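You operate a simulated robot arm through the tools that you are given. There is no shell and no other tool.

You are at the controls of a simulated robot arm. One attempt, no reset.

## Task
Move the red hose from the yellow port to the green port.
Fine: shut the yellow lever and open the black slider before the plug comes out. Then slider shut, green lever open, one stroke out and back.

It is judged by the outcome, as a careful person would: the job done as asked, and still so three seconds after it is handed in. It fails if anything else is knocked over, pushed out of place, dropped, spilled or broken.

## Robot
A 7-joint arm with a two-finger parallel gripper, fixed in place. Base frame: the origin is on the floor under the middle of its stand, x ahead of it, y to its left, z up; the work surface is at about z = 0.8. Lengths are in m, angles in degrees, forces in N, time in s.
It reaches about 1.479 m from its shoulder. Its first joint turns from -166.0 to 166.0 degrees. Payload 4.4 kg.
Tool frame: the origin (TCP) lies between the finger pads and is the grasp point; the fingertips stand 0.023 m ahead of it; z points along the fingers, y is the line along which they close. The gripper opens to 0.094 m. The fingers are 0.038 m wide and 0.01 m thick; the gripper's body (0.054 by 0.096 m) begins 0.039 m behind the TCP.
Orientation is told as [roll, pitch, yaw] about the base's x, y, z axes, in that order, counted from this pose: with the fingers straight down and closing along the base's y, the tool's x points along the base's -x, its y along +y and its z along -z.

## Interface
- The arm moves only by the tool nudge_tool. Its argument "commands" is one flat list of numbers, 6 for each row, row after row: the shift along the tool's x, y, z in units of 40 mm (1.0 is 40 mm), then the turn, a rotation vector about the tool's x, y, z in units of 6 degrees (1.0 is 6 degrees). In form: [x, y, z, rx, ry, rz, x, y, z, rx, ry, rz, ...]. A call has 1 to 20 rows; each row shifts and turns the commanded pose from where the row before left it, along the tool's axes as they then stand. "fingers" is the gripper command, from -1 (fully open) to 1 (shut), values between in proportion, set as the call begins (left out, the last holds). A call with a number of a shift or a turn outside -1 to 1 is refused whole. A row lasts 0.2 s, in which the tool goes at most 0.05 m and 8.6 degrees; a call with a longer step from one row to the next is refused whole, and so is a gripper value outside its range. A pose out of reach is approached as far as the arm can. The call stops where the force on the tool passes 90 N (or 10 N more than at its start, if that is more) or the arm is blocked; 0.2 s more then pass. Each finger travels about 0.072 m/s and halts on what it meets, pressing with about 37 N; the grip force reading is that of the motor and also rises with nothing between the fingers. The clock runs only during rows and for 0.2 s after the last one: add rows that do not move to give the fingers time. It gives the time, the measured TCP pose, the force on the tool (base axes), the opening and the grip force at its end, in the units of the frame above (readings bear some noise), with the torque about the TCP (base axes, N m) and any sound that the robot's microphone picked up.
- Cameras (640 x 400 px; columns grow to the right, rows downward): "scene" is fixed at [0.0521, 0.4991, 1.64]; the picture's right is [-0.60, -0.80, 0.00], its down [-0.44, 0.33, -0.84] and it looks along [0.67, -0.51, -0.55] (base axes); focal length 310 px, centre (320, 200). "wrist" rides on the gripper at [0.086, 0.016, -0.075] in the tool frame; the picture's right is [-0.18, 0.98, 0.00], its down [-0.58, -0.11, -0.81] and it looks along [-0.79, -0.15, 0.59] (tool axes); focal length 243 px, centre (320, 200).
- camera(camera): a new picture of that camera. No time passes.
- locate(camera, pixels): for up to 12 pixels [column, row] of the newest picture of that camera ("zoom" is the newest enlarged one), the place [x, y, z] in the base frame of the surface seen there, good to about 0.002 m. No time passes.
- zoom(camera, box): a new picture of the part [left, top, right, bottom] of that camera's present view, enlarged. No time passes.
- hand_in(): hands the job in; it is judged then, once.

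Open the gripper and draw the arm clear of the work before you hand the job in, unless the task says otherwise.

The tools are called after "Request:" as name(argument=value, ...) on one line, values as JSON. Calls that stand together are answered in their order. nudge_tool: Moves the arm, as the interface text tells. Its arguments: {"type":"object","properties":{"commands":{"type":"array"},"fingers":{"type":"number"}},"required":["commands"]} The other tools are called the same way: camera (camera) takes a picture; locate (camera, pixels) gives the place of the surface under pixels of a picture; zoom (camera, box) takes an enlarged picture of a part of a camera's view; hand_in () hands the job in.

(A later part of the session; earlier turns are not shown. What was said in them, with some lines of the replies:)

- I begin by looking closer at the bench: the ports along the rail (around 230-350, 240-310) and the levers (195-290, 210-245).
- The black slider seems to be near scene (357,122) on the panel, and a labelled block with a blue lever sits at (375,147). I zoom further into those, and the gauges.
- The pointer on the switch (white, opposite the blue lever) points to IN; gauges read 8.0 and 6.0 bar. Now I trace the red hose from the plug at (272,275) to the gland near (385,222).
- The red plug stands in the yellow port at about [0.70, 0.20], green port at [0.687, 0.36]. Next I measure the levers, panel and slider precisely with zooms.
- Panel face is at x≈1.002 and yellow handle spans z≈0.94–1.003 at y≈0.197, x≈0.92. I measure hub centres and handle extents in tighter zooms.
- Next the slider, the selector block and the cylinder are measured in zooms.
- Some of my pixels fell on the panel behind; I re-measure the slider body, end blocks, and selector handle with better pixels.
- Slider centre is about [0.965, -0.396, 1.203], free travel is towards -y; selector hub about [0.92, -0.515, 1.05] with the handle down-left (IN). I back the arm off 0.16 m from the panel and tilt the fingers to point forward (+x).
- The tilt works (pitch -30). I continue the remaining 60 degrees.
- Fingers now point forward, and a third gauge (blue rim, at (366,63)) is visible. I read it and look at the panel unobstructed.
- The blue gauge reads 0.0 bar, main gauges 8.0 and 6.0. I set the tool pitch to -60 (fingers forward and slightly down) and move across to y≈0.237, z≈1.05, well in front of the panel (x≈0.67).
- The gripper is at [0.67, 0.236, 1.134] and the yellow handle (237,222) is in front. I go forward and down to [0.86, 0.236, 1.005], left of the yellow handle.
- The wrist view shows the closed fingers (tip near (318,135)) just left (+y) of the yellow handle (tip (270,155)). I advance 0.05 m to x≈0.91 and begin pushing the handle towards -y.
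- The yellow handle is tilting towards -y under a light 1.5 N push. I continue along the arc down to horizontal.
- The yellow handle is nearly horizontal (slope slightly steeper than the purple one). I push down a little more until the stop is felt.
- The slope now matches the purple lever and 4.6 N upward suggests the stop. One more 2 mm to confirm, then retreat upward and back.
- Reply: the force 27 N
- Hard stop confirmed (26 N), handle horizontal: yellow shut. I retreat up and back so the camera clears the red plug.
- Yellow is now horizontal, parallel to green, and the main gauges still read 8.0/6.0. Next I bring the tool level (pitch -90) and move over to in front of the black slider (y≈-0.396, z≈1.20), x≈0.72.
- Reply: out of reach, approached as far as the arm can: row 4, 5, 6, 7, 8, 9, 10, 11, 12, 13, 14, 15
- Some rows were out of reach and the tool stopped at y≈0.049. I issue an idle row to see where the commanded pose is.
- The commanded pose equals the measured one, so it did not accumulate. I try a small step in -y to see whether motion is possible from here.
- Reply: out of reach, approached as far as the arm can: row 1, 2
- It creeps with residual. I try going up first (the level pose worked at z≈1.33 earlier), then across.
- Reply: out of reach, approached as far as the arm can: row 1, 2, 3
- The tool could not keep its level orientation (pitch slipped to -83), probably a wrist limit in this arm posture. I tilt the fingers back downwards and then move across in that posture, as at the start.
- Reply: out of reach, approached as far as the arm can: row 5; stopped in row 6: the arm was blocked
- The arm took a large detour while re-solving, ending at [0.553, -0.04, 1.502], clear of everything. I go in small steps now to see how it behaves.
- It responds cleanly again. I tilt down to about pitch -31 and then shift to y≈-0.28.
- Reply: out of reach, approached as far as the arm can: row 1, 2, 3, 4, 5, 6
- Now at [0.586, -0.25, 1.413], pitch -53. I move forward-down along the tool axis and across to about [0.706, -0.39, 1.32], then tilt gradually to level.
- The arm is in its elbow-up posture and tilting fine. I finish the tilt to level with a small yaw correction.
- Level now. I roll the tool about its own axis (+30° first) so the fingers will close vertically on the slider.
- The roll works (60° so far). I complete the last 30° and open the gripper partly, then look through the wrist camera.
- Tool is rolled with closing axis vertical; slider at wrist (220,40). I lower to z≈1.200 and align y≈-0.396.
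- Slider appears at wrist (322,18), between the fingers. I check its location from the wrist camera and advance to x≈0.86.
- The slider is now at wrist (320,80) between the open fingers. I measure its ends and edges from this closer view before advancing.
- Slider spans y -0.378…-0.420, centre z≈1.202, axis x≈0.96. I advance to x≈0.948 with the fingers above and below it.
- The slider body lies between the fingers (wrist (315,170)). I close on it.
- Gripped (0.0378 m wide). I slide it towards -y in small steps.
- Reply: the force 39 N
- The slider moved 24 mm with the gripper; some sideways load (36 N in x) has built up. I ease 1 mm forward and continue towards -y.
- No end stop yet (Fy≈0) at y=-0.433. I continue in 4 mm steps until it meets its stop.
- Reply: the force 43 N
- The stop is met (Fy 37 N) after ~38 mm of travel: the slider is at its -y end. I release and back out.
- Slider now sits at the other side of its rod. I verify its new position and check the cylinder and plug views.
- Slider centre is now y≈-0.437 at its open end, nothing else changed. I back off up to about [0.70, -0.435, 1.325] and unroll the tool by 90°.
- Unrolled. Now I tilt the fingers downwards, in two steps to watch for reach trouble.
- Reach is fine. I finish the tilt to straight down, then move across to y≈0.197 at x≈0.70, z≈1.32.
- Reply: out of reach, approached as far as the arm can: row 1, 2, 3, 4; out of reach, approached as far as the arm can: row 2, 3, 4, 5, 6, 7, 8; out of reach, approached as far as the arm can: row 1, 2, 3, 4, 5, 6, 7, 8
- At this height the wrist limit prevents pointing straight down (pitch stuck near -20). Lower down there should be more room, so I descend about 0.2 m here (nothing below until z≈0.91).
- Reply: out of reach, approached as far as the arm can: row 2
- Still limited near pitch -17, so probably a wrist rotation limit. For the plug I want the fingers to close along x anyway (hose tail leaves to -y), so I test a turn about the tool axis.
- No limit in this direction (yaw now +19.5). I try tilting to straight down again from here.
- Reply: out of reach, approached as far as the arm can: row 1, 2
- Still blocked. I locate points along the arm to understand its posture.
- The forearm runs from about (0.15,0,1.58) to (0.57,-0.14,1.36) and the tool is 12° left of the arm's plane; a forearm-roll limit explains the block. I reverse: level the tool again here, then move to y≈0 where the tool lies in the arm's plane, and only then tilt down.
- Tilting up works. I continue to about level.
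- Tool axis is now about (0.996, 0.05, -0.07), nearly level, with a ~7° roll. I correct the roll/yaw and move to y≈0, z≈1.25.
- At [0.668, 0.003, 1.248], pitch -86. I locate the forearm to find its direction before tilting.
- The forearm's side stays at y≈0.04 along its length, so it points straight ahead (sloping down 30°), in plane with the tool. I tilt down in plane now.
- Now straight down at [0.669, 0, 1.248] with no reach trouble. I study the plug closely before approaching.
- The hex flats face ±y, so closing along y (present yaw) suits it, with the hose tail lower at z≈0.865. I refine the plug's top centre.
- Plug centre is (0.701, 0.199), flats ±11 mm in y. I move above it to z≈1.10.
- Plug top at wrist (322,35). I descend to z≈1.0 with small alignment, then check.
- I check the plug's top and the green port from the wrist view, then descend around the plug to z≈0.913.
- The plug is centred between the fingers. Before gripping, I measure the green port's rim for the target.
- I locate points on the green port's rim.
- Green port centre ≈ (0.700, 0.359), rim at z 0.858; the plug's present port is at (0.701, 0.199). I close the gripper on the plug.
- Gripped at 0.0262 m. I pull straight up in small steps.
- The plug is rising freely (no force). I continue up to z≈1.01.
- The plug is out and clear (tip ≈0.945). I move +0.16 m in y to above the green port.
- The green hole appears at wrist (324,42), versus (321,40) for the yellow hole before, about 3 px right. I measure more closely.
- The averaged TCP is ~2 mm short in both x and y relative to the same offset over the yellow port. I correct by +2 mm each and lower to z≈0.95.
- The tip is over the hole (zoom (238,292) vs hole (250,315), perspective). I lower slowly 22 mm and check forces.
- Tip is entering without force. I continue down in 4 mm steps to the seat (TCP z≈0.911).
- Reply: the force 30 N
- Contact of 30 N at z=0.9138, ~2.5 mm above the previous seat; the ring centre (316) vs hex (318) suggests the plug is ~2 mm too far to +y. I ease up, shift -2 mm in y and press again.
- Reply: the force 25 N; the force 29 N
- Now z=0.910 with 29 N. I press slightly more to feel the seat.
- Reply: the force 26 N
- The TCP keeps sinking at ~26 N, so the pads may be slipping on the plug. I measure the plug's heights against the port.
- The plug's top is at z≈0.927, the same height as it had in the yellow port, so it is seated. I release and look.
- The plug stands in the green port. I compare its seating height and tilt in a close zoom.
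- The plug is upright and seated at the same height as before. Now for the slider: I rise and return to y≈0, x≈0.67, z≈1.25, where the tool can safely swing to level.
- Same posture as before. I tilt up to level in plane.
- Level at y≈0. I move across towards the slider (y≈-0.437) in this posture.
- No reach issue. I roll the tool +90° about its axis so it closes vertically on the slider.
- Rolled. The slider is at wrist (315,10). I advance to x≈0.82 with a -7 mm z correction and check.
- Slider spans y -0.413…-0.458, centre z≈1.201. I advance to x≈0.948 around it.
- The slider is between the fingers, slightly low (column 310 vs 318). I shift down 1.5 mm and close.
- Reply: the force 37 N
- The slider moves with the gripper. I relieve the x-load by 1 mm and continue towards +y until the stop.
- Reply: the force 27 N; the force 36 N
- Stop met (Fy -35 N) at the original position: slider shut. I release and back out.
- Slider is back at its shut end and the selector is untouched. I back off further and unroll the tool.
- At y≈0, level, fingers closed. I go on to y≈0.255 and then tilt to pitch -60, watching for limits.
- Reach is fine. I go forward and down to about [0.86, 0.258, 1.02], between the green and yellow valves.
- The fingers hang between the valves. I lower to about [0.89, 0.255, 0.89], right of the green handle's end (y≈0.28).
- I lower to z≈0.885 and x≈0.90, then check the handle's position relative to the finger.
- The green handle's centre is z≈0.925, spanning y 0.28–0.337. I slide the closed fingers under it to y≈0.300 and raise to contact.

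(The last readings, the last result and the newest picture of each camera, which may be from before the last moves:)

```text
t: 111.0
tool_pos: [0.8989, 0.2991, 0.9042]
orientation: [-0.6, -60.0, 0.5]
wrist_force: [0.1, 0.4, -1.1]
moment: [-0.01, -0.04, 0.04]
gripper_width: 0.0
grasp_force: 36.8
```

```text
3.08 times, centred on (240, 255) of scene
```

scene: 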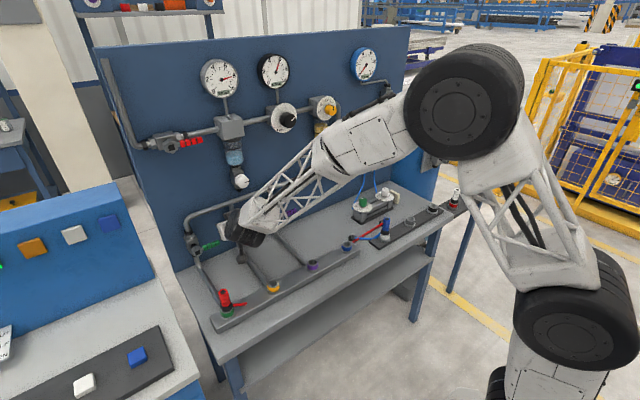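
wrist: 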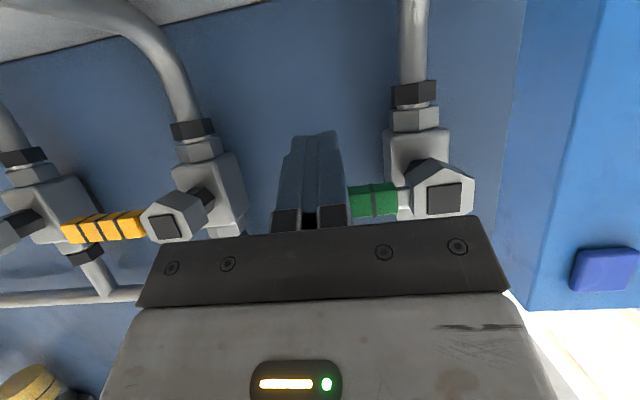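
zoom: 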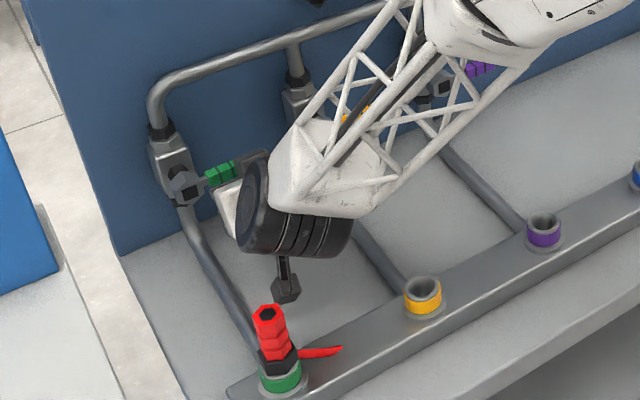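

The finger is under the handle (green visible at (370,200) left of the finger). I lift along the arc to about 30°.

Request:
nudge_tool(commands=[-0.155, -0.01, -0.09, 0, 0, 0, -0.155, -0.01, -0.09, 0, 0, 0, -0.155, -0.01, -0.09, 0, 0, 0, -0.155, -0.01, -0.09, 0, 0, 0])

Request:
camera(camera="wrist")

Request:
zoom(camera="scene", box=[170, 190, 310, 320])

```text
t: 112.0
tool_pos: [0.8986, 0.2991, 0.9332]
orientation: [-0.4, -60.1, 0.5]
wrist_force: [-0.1, 0.0, 0.9]
moment: [-0.01, 0.02, 0.0]
gripper_width: 0.0
grasp_force: 37.0
```

```text
taken
```

wrist: 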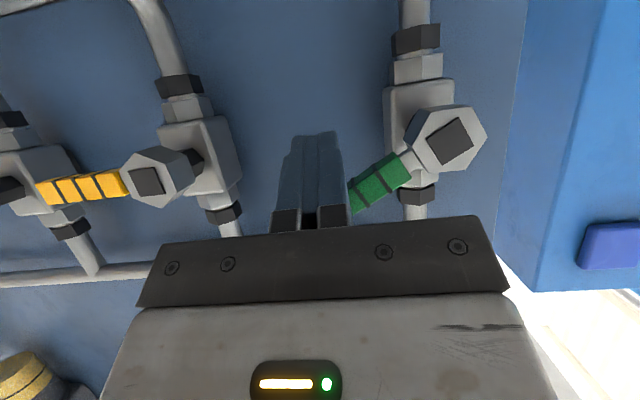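

```text
3.08 times, centred on (240, 255) of scene
```

zoom: 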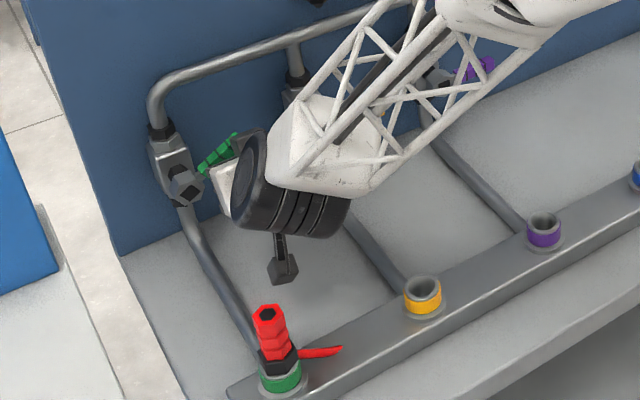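

The green handle has risen about 30°. I continue up and leftwards to about 80°.

Request:
nudge_tool(commands=[-0.166, 0.143, -0.096, 0, 0, 0, -0.166, 0.143, -0.096, 0, 0, 0, -0.166, 0.143, -0.096, 0, 0, 0, -0.102, 0.211, -0.059, 0, 0, 0, -0.102, 0.211, -0.059, 0, 0, 0])

Request:
camera(camera="wrist")

Request:
zoom(camera="scene", box=[170, 190, 310, 320])

```text
t: 113.2
tool_pos: [0.9011, 0.3324, 0.9647]
orientation: [-0.6, -60.1, 0.5]
wrist_force: [0.9, -1.1, -0.2]
moment: [0.0, -0.02, -0.04]
gripper_width: 0.0001
grasp_force: 36.7
```

```text
taken
```

wrist: 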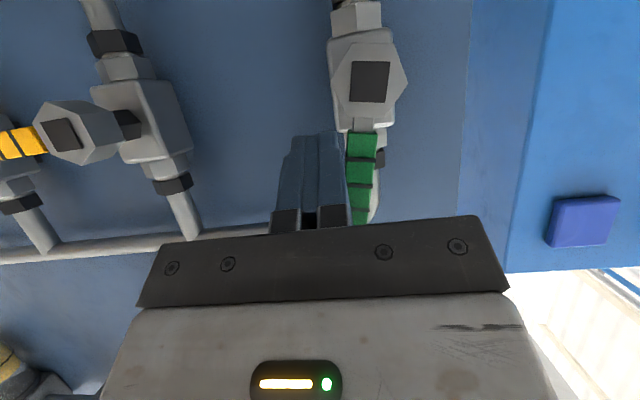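

```text
3.08 times, centred on (240, 255) of scene
```

zoom: 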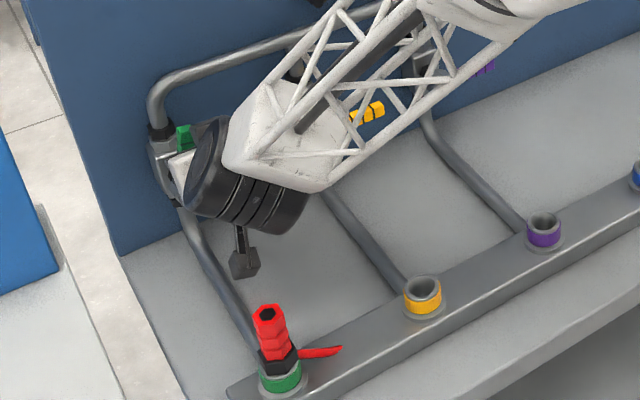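

Handle is almost vertical (about 80°). I push the last millimetres towards +y to its stop.

Request:
nudge_tool(commands=[0, 0.12, 0, 0, 0, 0, 0, 0.12, 0, 0, 0, 0])

Request:
nudge_tool(commands=[0, 0.06, 0, 0, 0, 0, 0, 0.04, 0, 0, 0, 0])

Request:
camera(camera="wrist")

```text
t: 113.8
tool_pos: [0.8997, 0.3427, 0.9661]
orientation: [-0.4, -60.1, 0.5]
wrist_force: [0.1, 0.1, -0.1]
moment: [-0.02, 0.02, -0.01]
gripper_width: 0.0
grasp_force: 37.2
```

```text
t: 114.4
tool_pos: [0.8992, 0.3423, 0.9655]
orientation: [-0.6, -60.1, 0.3]
wrist_force: [-22.1, -48.6, 9.2]
moment: [-0.17, -0.09, -0.8]
gripper_width: 0.0001
grasp_force: 37.0
```

```text
taken
```

wrist: 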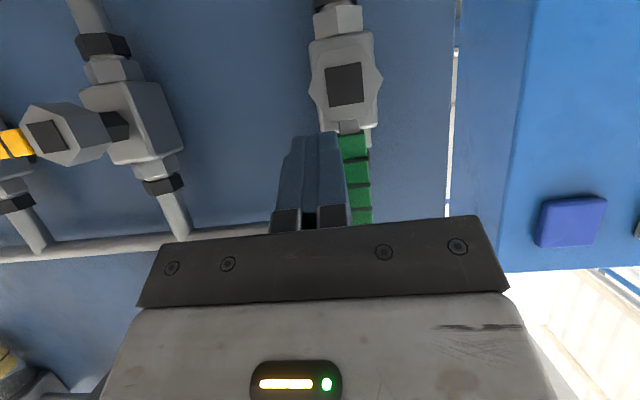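

Hard stop (Fy -49 N): green lever vertical = open. I back away to the right, then up and back.

Request:
nudge_tool(commands=[0, -0.4, 0, 0, 0, 0, 0, -0.5, 0, 0, 0, 0, -0.2655, 0, -0.99, 0, 0, 0, -0.2655, 0, -0.99, 0, 0, 0, -0.2655, 0, -0.99, 0, 0, 0, -0.2655, 0, -0.99, 0, 0, 0, -0.2655, 0, -0.99, 0, 0, 0, 0.5, 0, -0.866, 0, 0, 0, 0.5, 0, -0.866, 0, 0, 0])

Request:
camera(camera="scene")

Request:
zoom(camera="scene", box=[170, 190, 310, 320])

Request:
zoom(camera="scene", box=[335, 130, 425, 250])

```text
t: 116.4
tool_pos: [0.6709, 0.308, 1.1094]
orientation: [-0.7, -60.1, 0.7]
wrist_force: [-0.1, -0.9, -0.8]
moment: [0.01, -0.03, 0.0]
gripper_width: 0.0
grasp_force: 37.2
```

```text
taken
```

scene: 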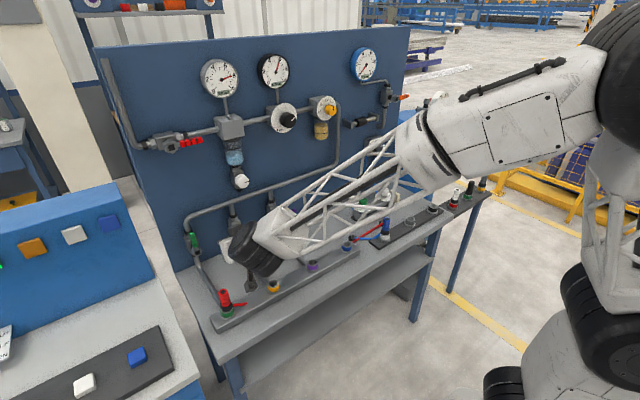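

```text
3.08 times, centred on (240, 255) of scene
```

zoom: 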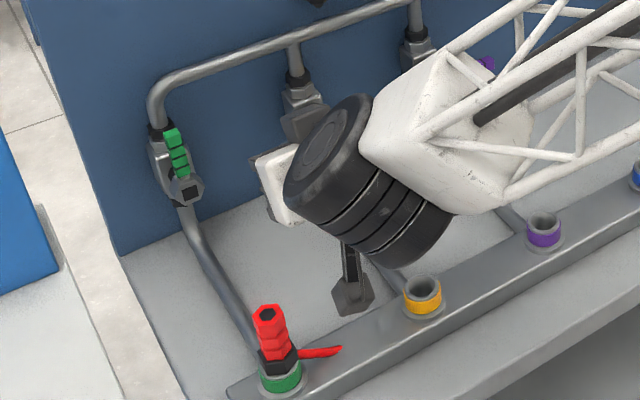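

```text
3.33 times, centred on (380, 190) of scene
```

zoom: 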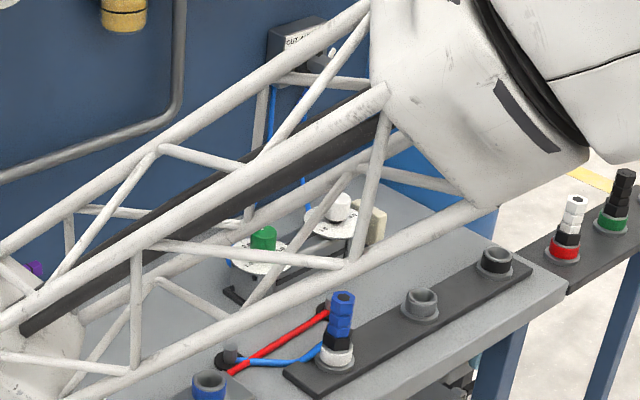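

Green handle is vertical (open), plug still seated. I raise, return the tool to level, and head across towards the selector.

Request:
nudge_tool(commands=[-0.95, 0, -0.55, 0, 0, 0, -0.95, 0, -0.55, 0, 0, 0, -0.6, 0, -0.35, 0, 0, 0, 0, 0, 0, 0, -1, 0, 0, 0, 0, 0, -1, 0, 0, 0, 0, 0, -1, 0, 0, 0, 0, 0, -1, 0, 0, 0, 0, 0, -1, 0])

Request:
nudge_tool(commands=[0, -1, 0, 0, 0, 0, 0, -1, 0, 0, 0, 0, 0, -1, 0, 0, 0, 0, 0, -1, 0, 0, 0, 0, 0, -1, 0, 0, 0, 0, 0, -1, 0, 0, 0, 0, 0, -1, 0, 0, 0, 0, 0, -0.7, 0, 0, 0, 0])

Request:
camera(camera="scene")

```text
t: 118.2
tool_pos: [0.6738, 0.3093, 1.2261]
orientation: [-140.4, -89.6, 140.5]
wrist_force: [0.7, 0.2, 0.0]
moment: [-0.03, -0.04, -0.02]
gripper_width: 0.0
grasp_force: 37.2
```

```text
t: 120.0
tool_pos: [0.6746, 0.0016, 1.2274]
orientation: [-115.1, -89.8, 115.2]
wrist_force: [0.5, -0.7, 0.0]
moment: [0.0, 0.01, 0.03]
gripper_width: 0.0
grasp_force: 37.1
```

```text
taken
```

scene: 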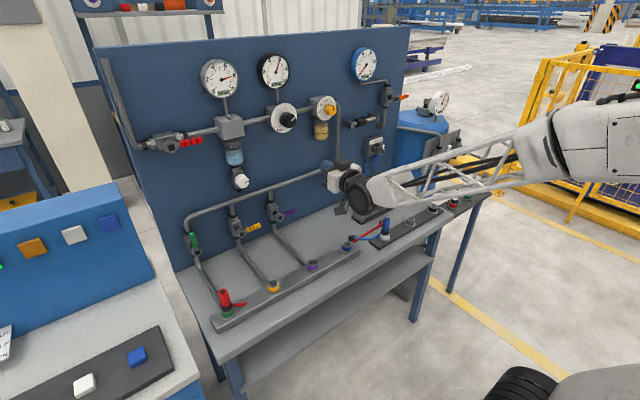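

Level at y≈0 again. I continue to y≈-0.45 and then roll +90° (camera to the +y side, clear of the cylinder).

Request:
nudge_tool(commands=[0, -1, 0, 0, 0, 0, 0, -1, 0, 0, 0, 0, 0, -1, 0, 0, 0, 0, 0, -1, 0, 0, 0, 0, 0, -1, 0, 0, 0, 0, 0, -1, 0, 0, 0, 0, 0, -1, 0, 0, 0, 0, 0, -1, 0, 0, 0, 0, 0, -1, 0, 0, 0, 0, 0, -1, 0, 0, 0, 0, 0, -1, 0, 0, 0, 0, 0, -0.3, 0, 0, 0, 0])

Request:
nudge_tool(commands=[0, 0, 0, 0, 0, 1, 0, 0, 0, 0, 0, 1, 0, 0, 0, 0, 0, 1, 0, 0, 0, 0, 0, 1, 0, 0, 0, 0, 0, 1, 0, 0, 0, 0, 0, 1, 0, 0, 0, 0, 0, 1, 0, 0, 0, 0, 0, 1, 0, 0, 0, 0, 0, 1, 0, 0, 0, 0, 0, 1, 0, 0, 0, 0, 0, 1, 0, 0, 0, 0, 0, 1, 0, 0, 0, 0, 0, 1, 0, 0, 0, 0, 0, 1, 0, 0, 0, 0, 0, 1])

Request:
camera(camera="scene")

Request:
locate(camera="scene", pixels=[[363, 202], [384, 191], [397, 195], [394, 200], [366, 218], [355, 212], [385, 200]])

```text
t: 122.6
tool_pos: [0.6732, -0.4508, 1.2286]
orientation: [-119.3, -89.7, 119.4]
wrist_force: [0.1, 0.0, 0.4]
moment: [0.02, 0.02, 0.02]
gripper_width: 0.0001
grasp_force: 37.2
```

```text
t: 125.8
tool_pos: [0.6755, -0.4493, 1.2274]
orientation: [90.2, -0.1, -90.0]
wrist_force: [-0.3, 1.0, 0.0]
moment: [0.04, -0.03, 0.04]
gripper_width: 0.0001
grasp_force: 36.7
```

```text
taken
```

scene: 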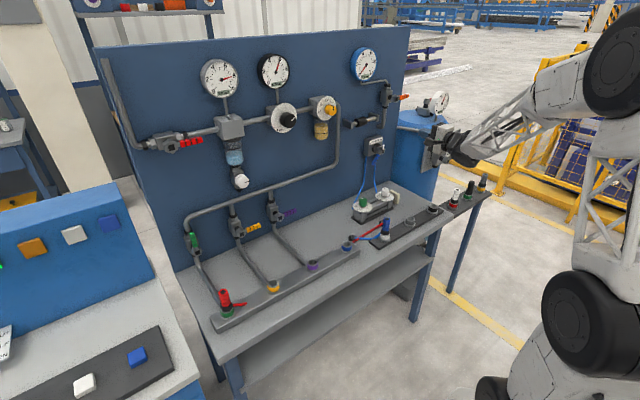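

```text
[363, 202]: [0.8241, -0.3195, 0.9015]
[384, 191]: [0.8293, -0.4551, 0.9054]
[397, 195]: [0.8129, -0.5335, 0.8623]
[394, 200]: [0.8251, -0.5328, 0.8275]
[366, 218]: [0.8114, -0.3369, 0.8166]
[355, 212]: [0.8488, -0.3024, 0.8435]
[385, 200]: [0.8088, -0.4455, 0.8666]
```

Cylinder knobs top out at z≈0.91 and the rod block is at y≈-0.533. I descend to z≈1.035, then advance to x≈0.85 left of the blue handle.

Request:
nudge_tool(commands=[0, -0.96, 0, 0, 0, 0, 0, -0.96, 0, 0, 0, 0, 0, -0.96, 0, 0, 0, 0, 0, -0.96, 0, 0, 0, 0, 0, -0.96, 0, 0, 0, 0, 0, 0, 0.875, 0, 0, 0, 0, 0, 0.875, 0, 0, 0, 0, 0, 0.875, 0, 0, 0, 0, 0, 0.875, 0, 0, 0, 0, 0, 0.875, 0, 0, 0])

Request:
camera(camera="wrist")

Request:
zoom(camera="scene", box=[320, 110, 460, 220])

```text
t: 128.0
tool_pos: [0.8502, -0.4515, 1.036]
orientation: [90.1, -0.3, -89.9]
wrist_force: [0.0, 0.2, -0.3]
moment: [0.01, -0.01, -0.04]
gripper_width: 0.0001
grasp_force: 37.5
```

```text
taken
```

wrist: 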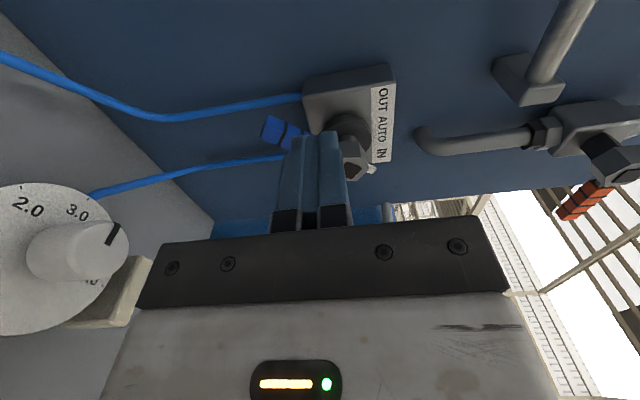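

```text
3.64 times, centred on (390, 165) of scene
```

zoom: 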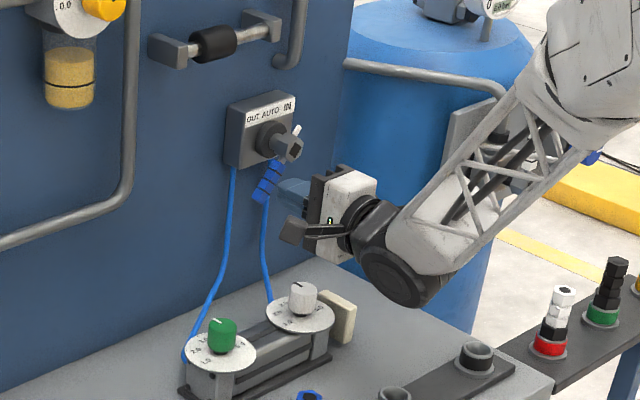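

The handle tip shows at wrist (280,130). I locate the handle and hub precisely from here.

Request:
locate(camera="wrist", pixels=[[266, 130], [275, 132], [290, 138], [284, 120], [355, 165], [352, 180], [345, 130], [380, 120], [372, 168], [270, 118]])

Request:
zoom(camera="wrist", box=[240, 80, 420, 200])

```text
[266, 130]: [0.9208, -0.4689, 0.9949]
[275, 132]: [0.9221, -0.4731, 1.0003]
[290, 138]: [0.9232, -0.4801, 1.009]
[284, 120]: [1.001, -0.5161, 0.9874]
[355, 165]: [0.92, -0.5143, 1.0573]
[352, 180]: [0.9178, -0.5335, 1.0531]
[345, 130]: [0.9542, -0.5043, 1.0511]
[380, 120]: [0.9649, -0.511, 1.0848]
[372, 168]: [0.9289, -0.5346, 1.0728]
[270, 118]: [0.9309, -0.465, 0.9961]
```

```text
3.33 times, centred on (330, 140) of wrist
```

zoom: 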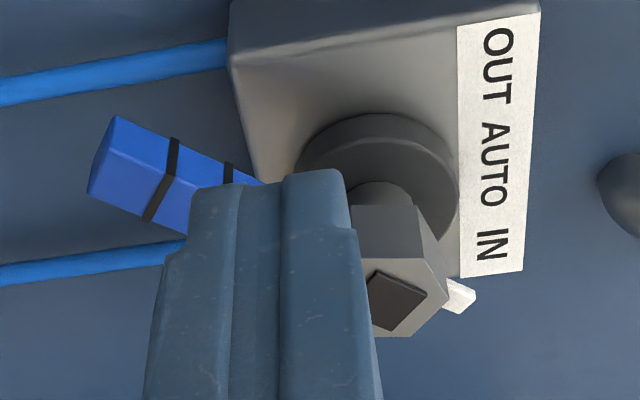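

Request:
locate(camera="zoom", pixels=[[398, 303], [385, 290], [410, 310], [460, 295], [490, 160], [500, 50], [490, 245], [130, 165], [105, 190], [170, 185], [385, 185]])

```text
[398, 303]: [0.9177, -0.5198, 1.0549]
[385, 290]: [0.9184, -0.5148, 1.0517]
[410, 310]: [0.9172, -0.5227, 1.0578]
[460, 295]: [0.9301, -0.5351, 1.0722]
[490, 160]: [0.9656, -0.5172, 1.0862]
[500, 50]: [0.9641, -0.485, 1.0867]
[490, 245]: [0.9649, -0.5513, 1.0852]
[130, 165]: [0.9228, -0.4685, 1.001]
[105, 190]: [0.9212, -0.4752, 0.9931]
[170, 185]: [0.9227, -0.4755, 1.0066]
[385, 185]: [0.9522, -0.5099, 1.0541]
```

Hub centre is (y,z)=(-0.520,1.055), handle 44° to the left of straight down, x 0.921–0.937. I advance to x≈0.913 on the handle's upper-left side.

Request:
nudge_tool(commands=[0.05, 0.05, 0.7875, 0, 0, 0, 0, 0, 0.7875, 0, 0, 0])

Request:
camera(camera="wrist")

Request:
zoom(camera="scene", box=[340, 120, 430, 220])

```text
t: 128.6
tool_pos: [0.913, -0.4488, 1.0402]
orientation: [90.1, -0.2, -89.9]
wrist_force: [0.1, 1.0, -0.1]
moment: [-0.01, 0.02, 0.03]
gripper_width: 0.0001
grasp_force: 37.2
```

```text
taken
```

wrist: 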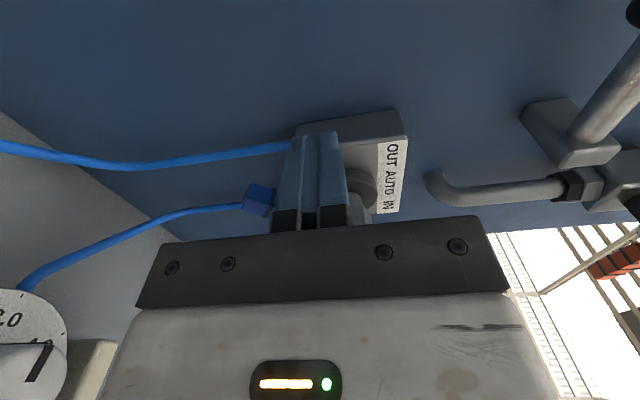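

```text
4.00 times, centred on (385, 170) of scene
```

zoom: 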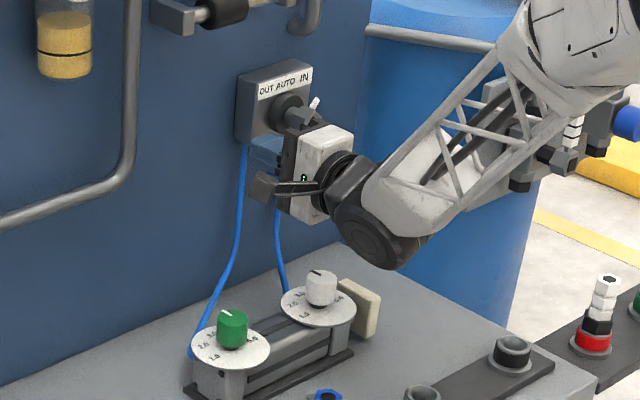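

The fingers are on the upper-left of the handle (handle end at wrist (260,195)). I sweep the handle in one go through AUTO to OUT.

Request:
nudge_tool(commands=[-0.15, -0.28, 0, 0, 0, 0, -0.3575, -0.3275, 0, 0, 0, 0, -0.4675, -0.1975, 0, 0, 0, 0, -0.51, -0.525, 0, 0, 0, 0, -0.37, 0.0975, 0, 0, 0, 0, -0.33, 0.1875, 0, 0, 0, 0])

Request:
camera(camera="wrist")

Request:
zoom(camera="scene", box=[340, 120, 430, 220])

```text
t: 130.0
tool_pos: [0.913, -0.5326, 0.9962]
orientation: [90.0, -0.2, -89.7]
wrist_force: [-17.5, 48.3, -6.7]
moment: [-0.31, -0.12, 0.11]
gripper_width: 0.0
grasp_force: 36.5
```

```text
taken
```

wrist: 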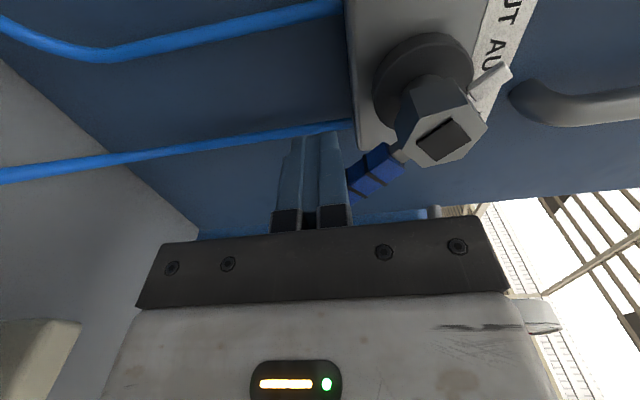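

```text
4.00 times, centred on (385, 170) of scene
```

zoom: 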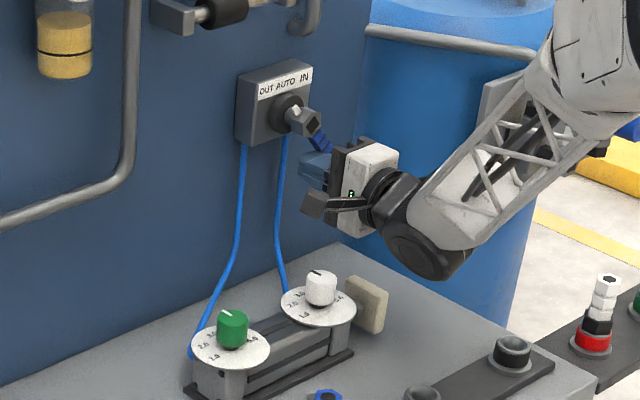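

Stop reached (Fy 48 N), pointer towards OUT and the rod block is starting to move. I ease off slightly and wait while the cylinder extends.

Request:
nudge_tool(commands=[0.08, 0, 0, 0, 0, 0, 0, 0, 0, 0, 0, 0, 0, 0, 0, 0, 0, 0, 0, 0, 0, 0, 0, 0, 0, 0, 0, 0, 0, 0])

Request:
zoom(camera="scene", box=[340, 120, 430, 220])

Request:
camera(camera="wrist")

```text
t: 131.2
tool_pos: [0.9137, -0.5305, 0.9956]
orientation: [90.1, -0.3, -89.9]
wrist_force: [14.7, 16.1, -37.2]
moment: [0.52, 0.71, 0.44]
gripper_width: 0.0001
grasp_force: 36.9
```

```text
4.00 times, centred on (385, 170) of scene
```

zoom: 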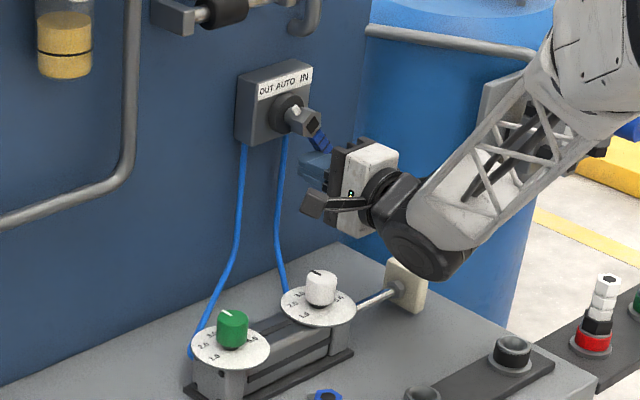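

```text
taken
```

wrist: 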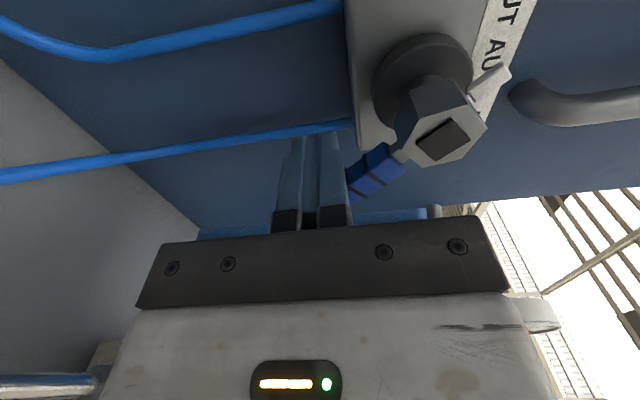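

The rod is out (white block moved right with rod visible at zoom (375,297)). I wait another second to see it has stopped.

Request:
nudge_tool(commands=[0.05, 0, 0, 0, 0, 0, 0, 0, 0, 0, 0, 0, 0, 0, 0, 0, 0, 0, 0, 0, 0, 0, 0, 0, 0, 0, 0, 0, 0, 0])

Request:
zoom(camera="scene", box=[340, 120, 430, 220])

Request:
locate(camera="zoom", pixels=[[405, 285], [395, 290], [415, 290], [370, 300]])

```text
t: 132.4
tool_pos: [0.912, -0.5299, 0.9976]
orientation: [90.1, -0.2, -89.8]
wrist_force: [-8.1, 4.2, -36.6]
moment: [0.62, 0.49, -0.08]
gripper_width: 0.0003
grasp_force: 36.8
```

```text
4.00 times, centred on (385, 170) of scene
```

zoom: 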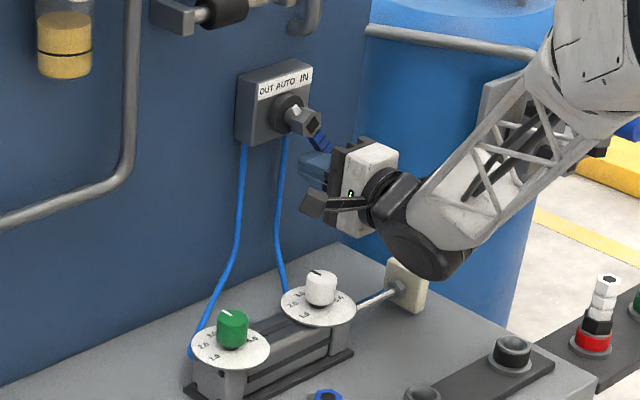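

```text
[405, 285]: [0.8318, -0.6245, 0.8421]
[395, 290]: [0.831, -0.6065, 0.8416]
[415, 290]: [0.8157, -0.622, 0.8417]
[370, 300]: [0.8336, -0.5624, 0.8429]
```

The cylinder is fully extended and stopped (block y≈-0.62). I withdraw the fingers, move round to the right side of the handle and check that it stays at OUT.

Request:
nudge_tool(commands=[0.1, -0.25, 0, 0, 0, 0, 0, 0, -0.8, 0, 0, 0, 0, 0, -0.8, 0, 0, 0, -0.8, 0.66, 0, 0, 0, 0, -0.8, 0.66, 0, 0, 0, 0])

Request:
camera(camera="wrist")

Request:
zoom(camera="scene", box=[340, 120, 430, 220])

```text
t: 133.6
tool_pos: [0.8486, -0.5908, 1.0405]
orientation: [90.0, -0.1, -89.9]
wrist_force: [0.5, 0.1, -0.2]
moment: [0.0, -0.01, 0.01]
gripper_width: 0.0001
grasp_force: 37.7
```

```text
taken
```

wrist: 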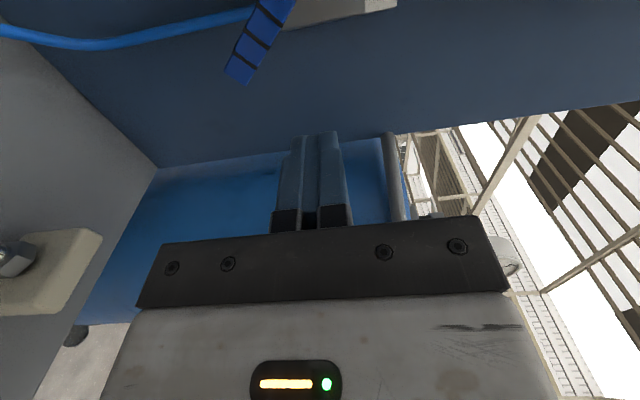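

```text
4.00 times, centred on (385, 170) of scene
```

zoom: 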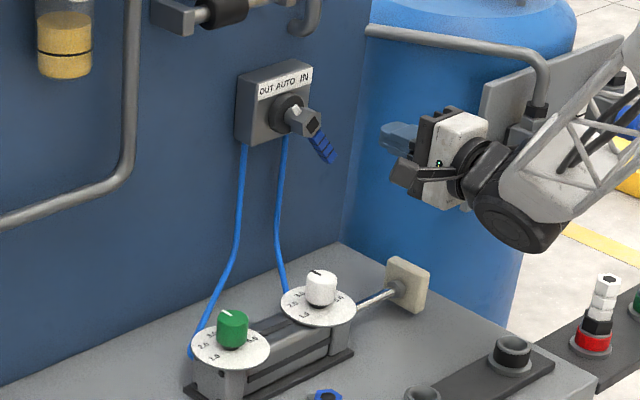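

The lever stays at OUT. I check the handle position from the wrist and the distance to the tank's plate at right.

Request:
locate(camera="wrist", pixels=[[238, 72], [250, 50], [262, 28], [245, 75], [272, 10], [392, 170], [60, 260]])

Request:
locate(camera="scene", pixels=[[432, 150], [440, 140], [447, 130], [455, 155], [420, 126], [410, 130]])

```text
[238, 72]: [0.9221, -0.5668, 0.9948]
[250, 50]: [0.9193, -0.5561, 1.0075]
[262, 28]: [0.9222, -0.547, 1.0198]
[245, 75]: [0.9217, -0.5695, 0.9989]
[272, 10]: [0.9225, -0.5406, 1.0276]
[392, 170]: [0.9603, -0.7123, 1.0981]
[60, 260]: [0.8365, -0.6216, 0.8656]
```

```text
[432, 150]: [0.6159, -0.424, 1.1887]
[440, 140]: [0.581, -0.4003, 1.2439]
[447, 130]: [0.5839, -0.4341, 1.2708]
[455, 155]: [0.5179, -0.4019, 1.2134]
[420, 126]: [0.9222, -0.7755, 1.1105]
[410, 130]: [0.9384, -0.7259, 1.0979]
```

The handle now points 39° to the right of down; all clear. I advance to x≈0.913 on its upper-right side.

Request:
nudge_tool(commands=[0, 0, 0.806, 0, 0, 0, 0, 0, 0.806, 0, 0, 0])

Request:
camera(camera="wrist")

Request:
zoom(camera="scene", box=[340, 120, 430, 220])

```text
t: 134.2
tool_pos: [0.9138, -0.5915, 1.0424]
orientation: [90.1, -0.3, -89.9]
wrist_force: [0.5, 0.1, -0.7]
moment: [-0.02, 0.05, -0.02]
gripper_width: 0.0
grasp_force: 36.9
```

```text
taken
```

wrist: 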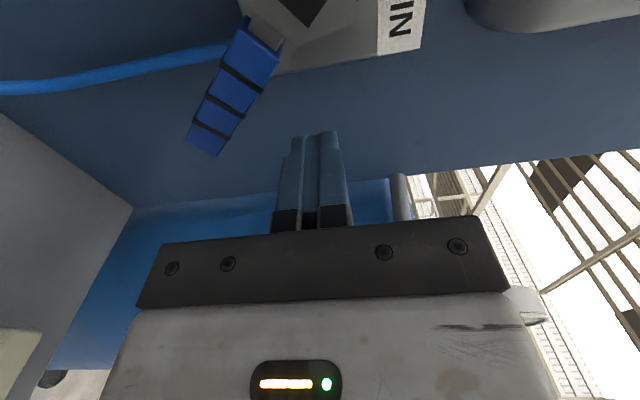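

```text
4.00 times, centred on (385, 170) of scene
```

zoom: 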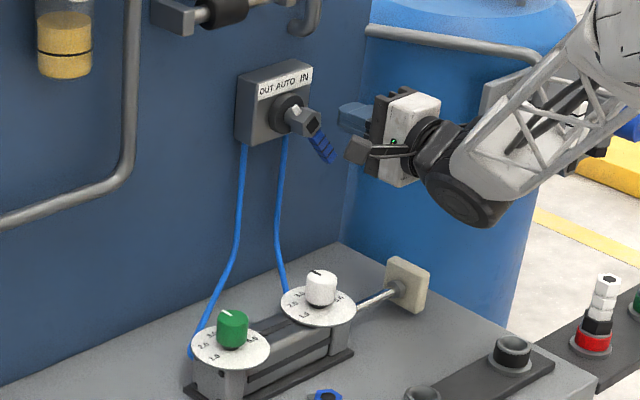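

The fingers are clear on the upper-right of the handle (wrist (235,90)). I sweep it back through AUTO to IN in one go.

Request:
nudge_tool(commands=[0.29, -0.4175, 0, 0, 0, 0, 0.29, -0.2475, 0, 0, 0, 0, 0.4675, -0.1975, 0, 0, 0, 0, 0.51, -0.525, 0, 0, 0, 0, 0.37, 0.0975, 0, 0, 0, 0, 0.33, 0.1875, 0, 0, 0, 0])

Request:
camera(camera="wrist")

Request:
zoom(camera="scene", box=[340, 120, 430, 220])

```text
t: 135.7
tool_pos: [0.9141, -0.5054, 0.993]
orientation: [89.9, -0.1, -90.5]
wrist_force: [22.8, -35.1, -14.7]
moment: [0.02, 0.34, -0.66]
gripper_width: 0.0
grasp_force: 36.9
stopped in row 6: the force on the tool passed its limit at 103 N (the readings are from after the stop); the commanded pose is now the measured one
```

```text
taken
```

wrist: 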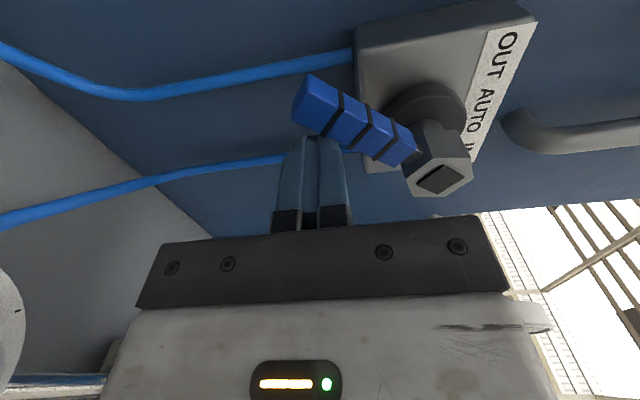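

```text
4.00 times, centred on (385, 170) of scene
```

zoom: 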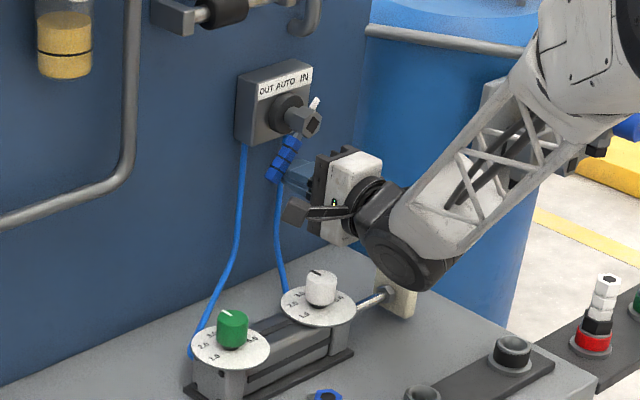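

IN stop reached (a brief force stop), pointer back to IN and the rod is retracting. I ease off and wait for the cylinder to come home.

Request:
nudge_tool(commands=[-0.15, -0.15, 0, 0, 0, 0, 0, 0, 0, 0, 0, 0, 0, 0, 0, 0, 0, 0, 0, 0, 0, 0, 0, 0, 0, 0, 0, 0, 0, 0, 0, 0, 0, 0, 0, 0])

Request:
zoom(camera="scene", box=[340, 120, 430, 220])

Request:
camera(camera="wrist")

```text
t: 137.1
tool_pos: [0.9133, -0.5106, 0.9882]
orientation: [90.0, -0.1, -90.4]
wrist_force: [0.4, -0.6, -0.5]
moment: [0.01, 0.01, 0.01]
gripper_width: 0.0
grasp_force: 37.1
```

```text
4.00 times, centred on (385, 170) of scene
```

zoom: 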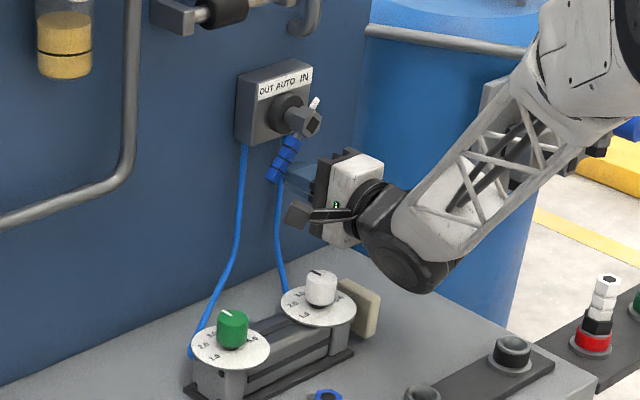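

```text
taken
```

wrist: 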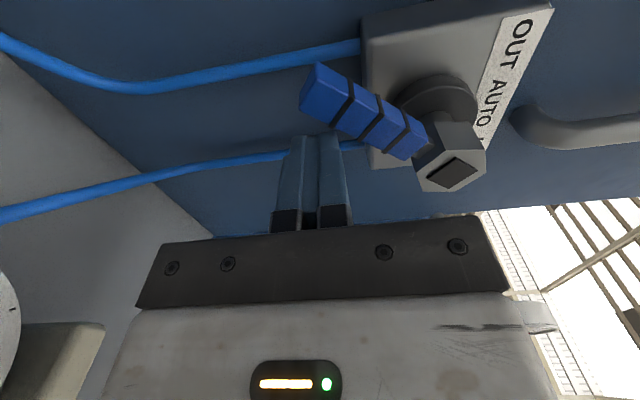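

The rod is fully home. I back straight out and open the gripper.

Request:
nudge_tool(commands=[-0.1, -0.1, 0, 0, 0, 0, 0, 0, -0.9, 0, 0, 0, 0, 0, -0.9, 0, 0, 0, 0, 0, -0.9, 0, 0, 0, 0, 0, -0.9, 0, 0, 0, 0, 0.5, -0.9, 0, 0, 0, 0, 0.8, -0.5, 0, 0, 0, 0, 1, 0, 0, 0, 0, 0, 1, 0, 0, 0, 0])

Request:
camera(camera="scene")

Request:
zoom(camera="scene", box=[356, 136, 396, 166])

Request:
zoom(camera="scene", box=[180, 205, 300, 320])

Request:
zoom(camera="scene", box=[330, 170, 430, 250])

Request:
zoom(camera="scene", box=[190, 40, 430, 170])

```text
t: 139.1
tool_pos: [0.7154, -0.515, 1.1175]
orientation: [89.9, -0.1, -90.3]
wrist_force: [0.5, -0.4, -0.6]
moment: [0.01, -0.02, 0.01]
gripper_width: 0.0
grasp_force: 37.3
```

```text
taken
```

scene: 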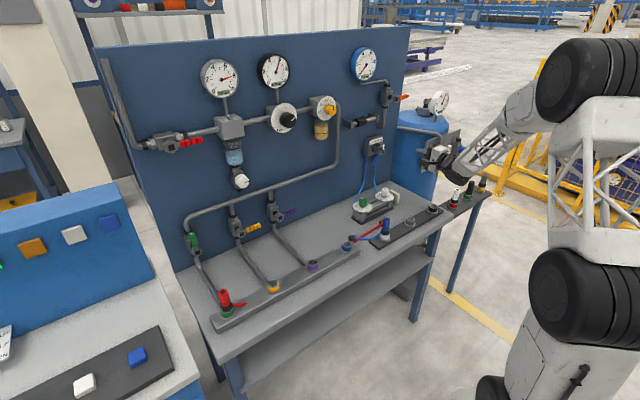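

```text
13.33 times, centred on (376, 151) of scene
```

zoom: 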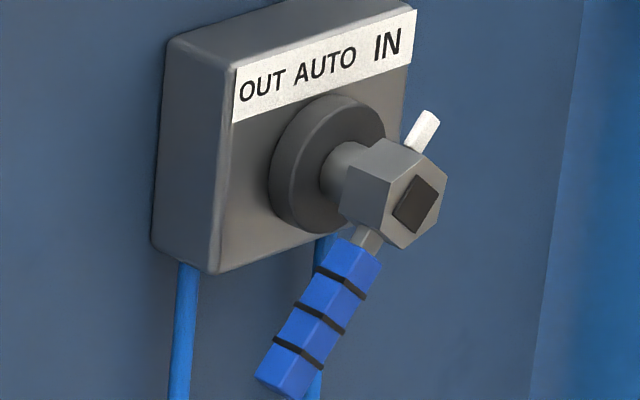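

```text
3.48 times, centred on (240, 262) of scene
```

zoom: 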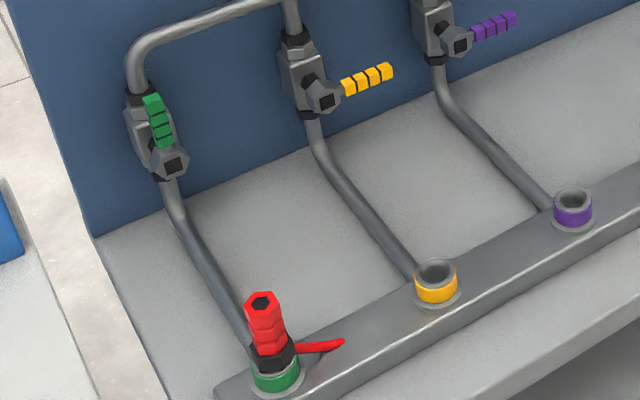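

```text
5.00 times, centred on (380, 210) of scene
```

zoom: 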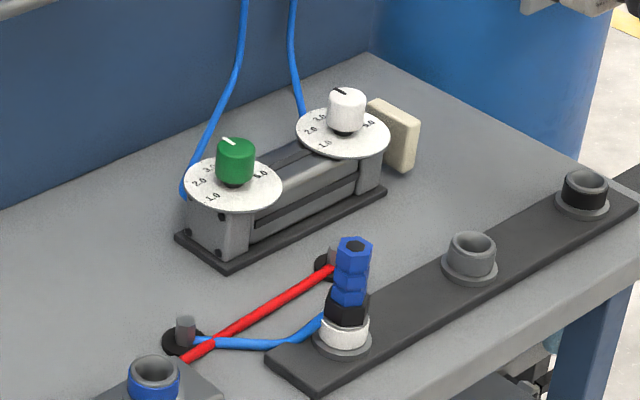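

```text
2.67 times, centred on (310, 105) of scene
```

zoom: 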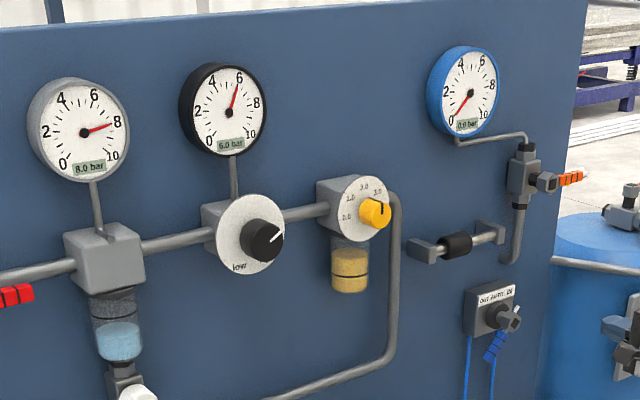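

Everything matches: plug in green, yellow shut, green open, selector at IN, rod home. I open the gripper, draw the arm back clear, and verify the slider once more.

Request:
nudge_tool(commands=[0, 0.8, -0.5, 0, 0, 0, 0, 0.8, -0.5, 0, 0, 0, 0, 0.8, -0.3, 0, 0, 0, 0, 0, 0, 0, 0, 0, 0, 0, 0, 0, 0, 0, 0, 0, 0, 0, 0, 0], fingers=-1)

Request:
zoom(camera="scene", box=[338, 106, 386, 136])

Request:
camera(camera="scene")

```text
t: 140.5
tool_pos: [0.6625, -0.5127, 1.2129]
orientation: [90.0, -0.1, -90.2]
wrist_force: [0.5, -0.6, -0.4]
moment: [0.01, -0.03, -0.01]
gripper_width: 0.0939
grasp_force: 0.1
```

```text
13.33 times, centred on (362, 121) of scene
```

zoom: 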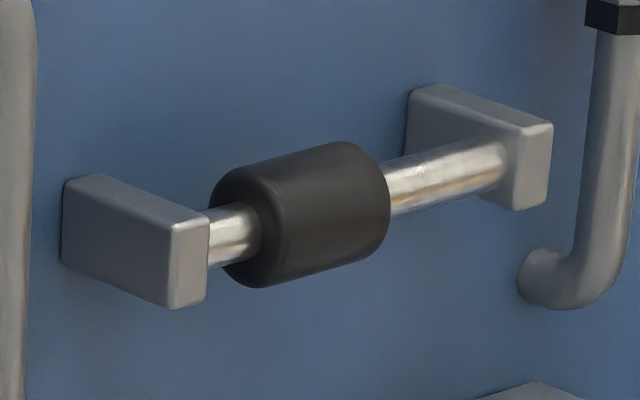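

```text
taken
```

scene: 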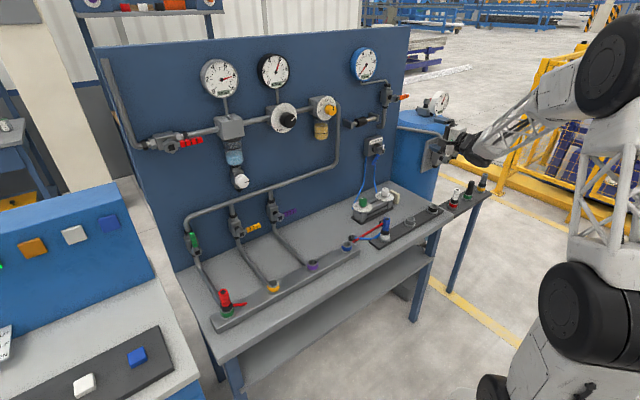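

The slider is exactly where it began (shut), the gripper is open and the arm is clear at [0.66, -0.51, 1.21]. All steps are done, so I hand in.

Request:
hand_in()

```text
The job is handed in.
```

The red hose is now in the green port, and the job has been handed in.

1. **Before unplugging:** I turned the yellow lever to its shut stop, then slid the black slider to its other end. I took that end as open because the slider started at the opposite one. No gauge or sound confirmed the venting.
2. **Moving the plug:** It came out of the yellow port with no resistance. It now sits in the green port at the same height it had before. It caught slightly on the way in, so I shifted it about 2 mm and pressed it home.
3. **After plugging in:** I slid the slider back to where it started (shut), then turned the green lever to its open stop. The plug stayed in place under pressure.
4. **The stroke:** I turned the blue selector from IN to OUT and the cylinder extended fully. I then turned it back to IN and it retracted fully.

**Force spike:** On the way back to IN the arm hit the selector's end stop hard enough to trip its force limit, at about 103 N. The selector looks the same as at the start and the cylinder returned normally.

In the last pictures the yellow lever is shut, the green lever is open and the selector is at IN. Nothing else looks moved, the gripper is open and the arm is clear.
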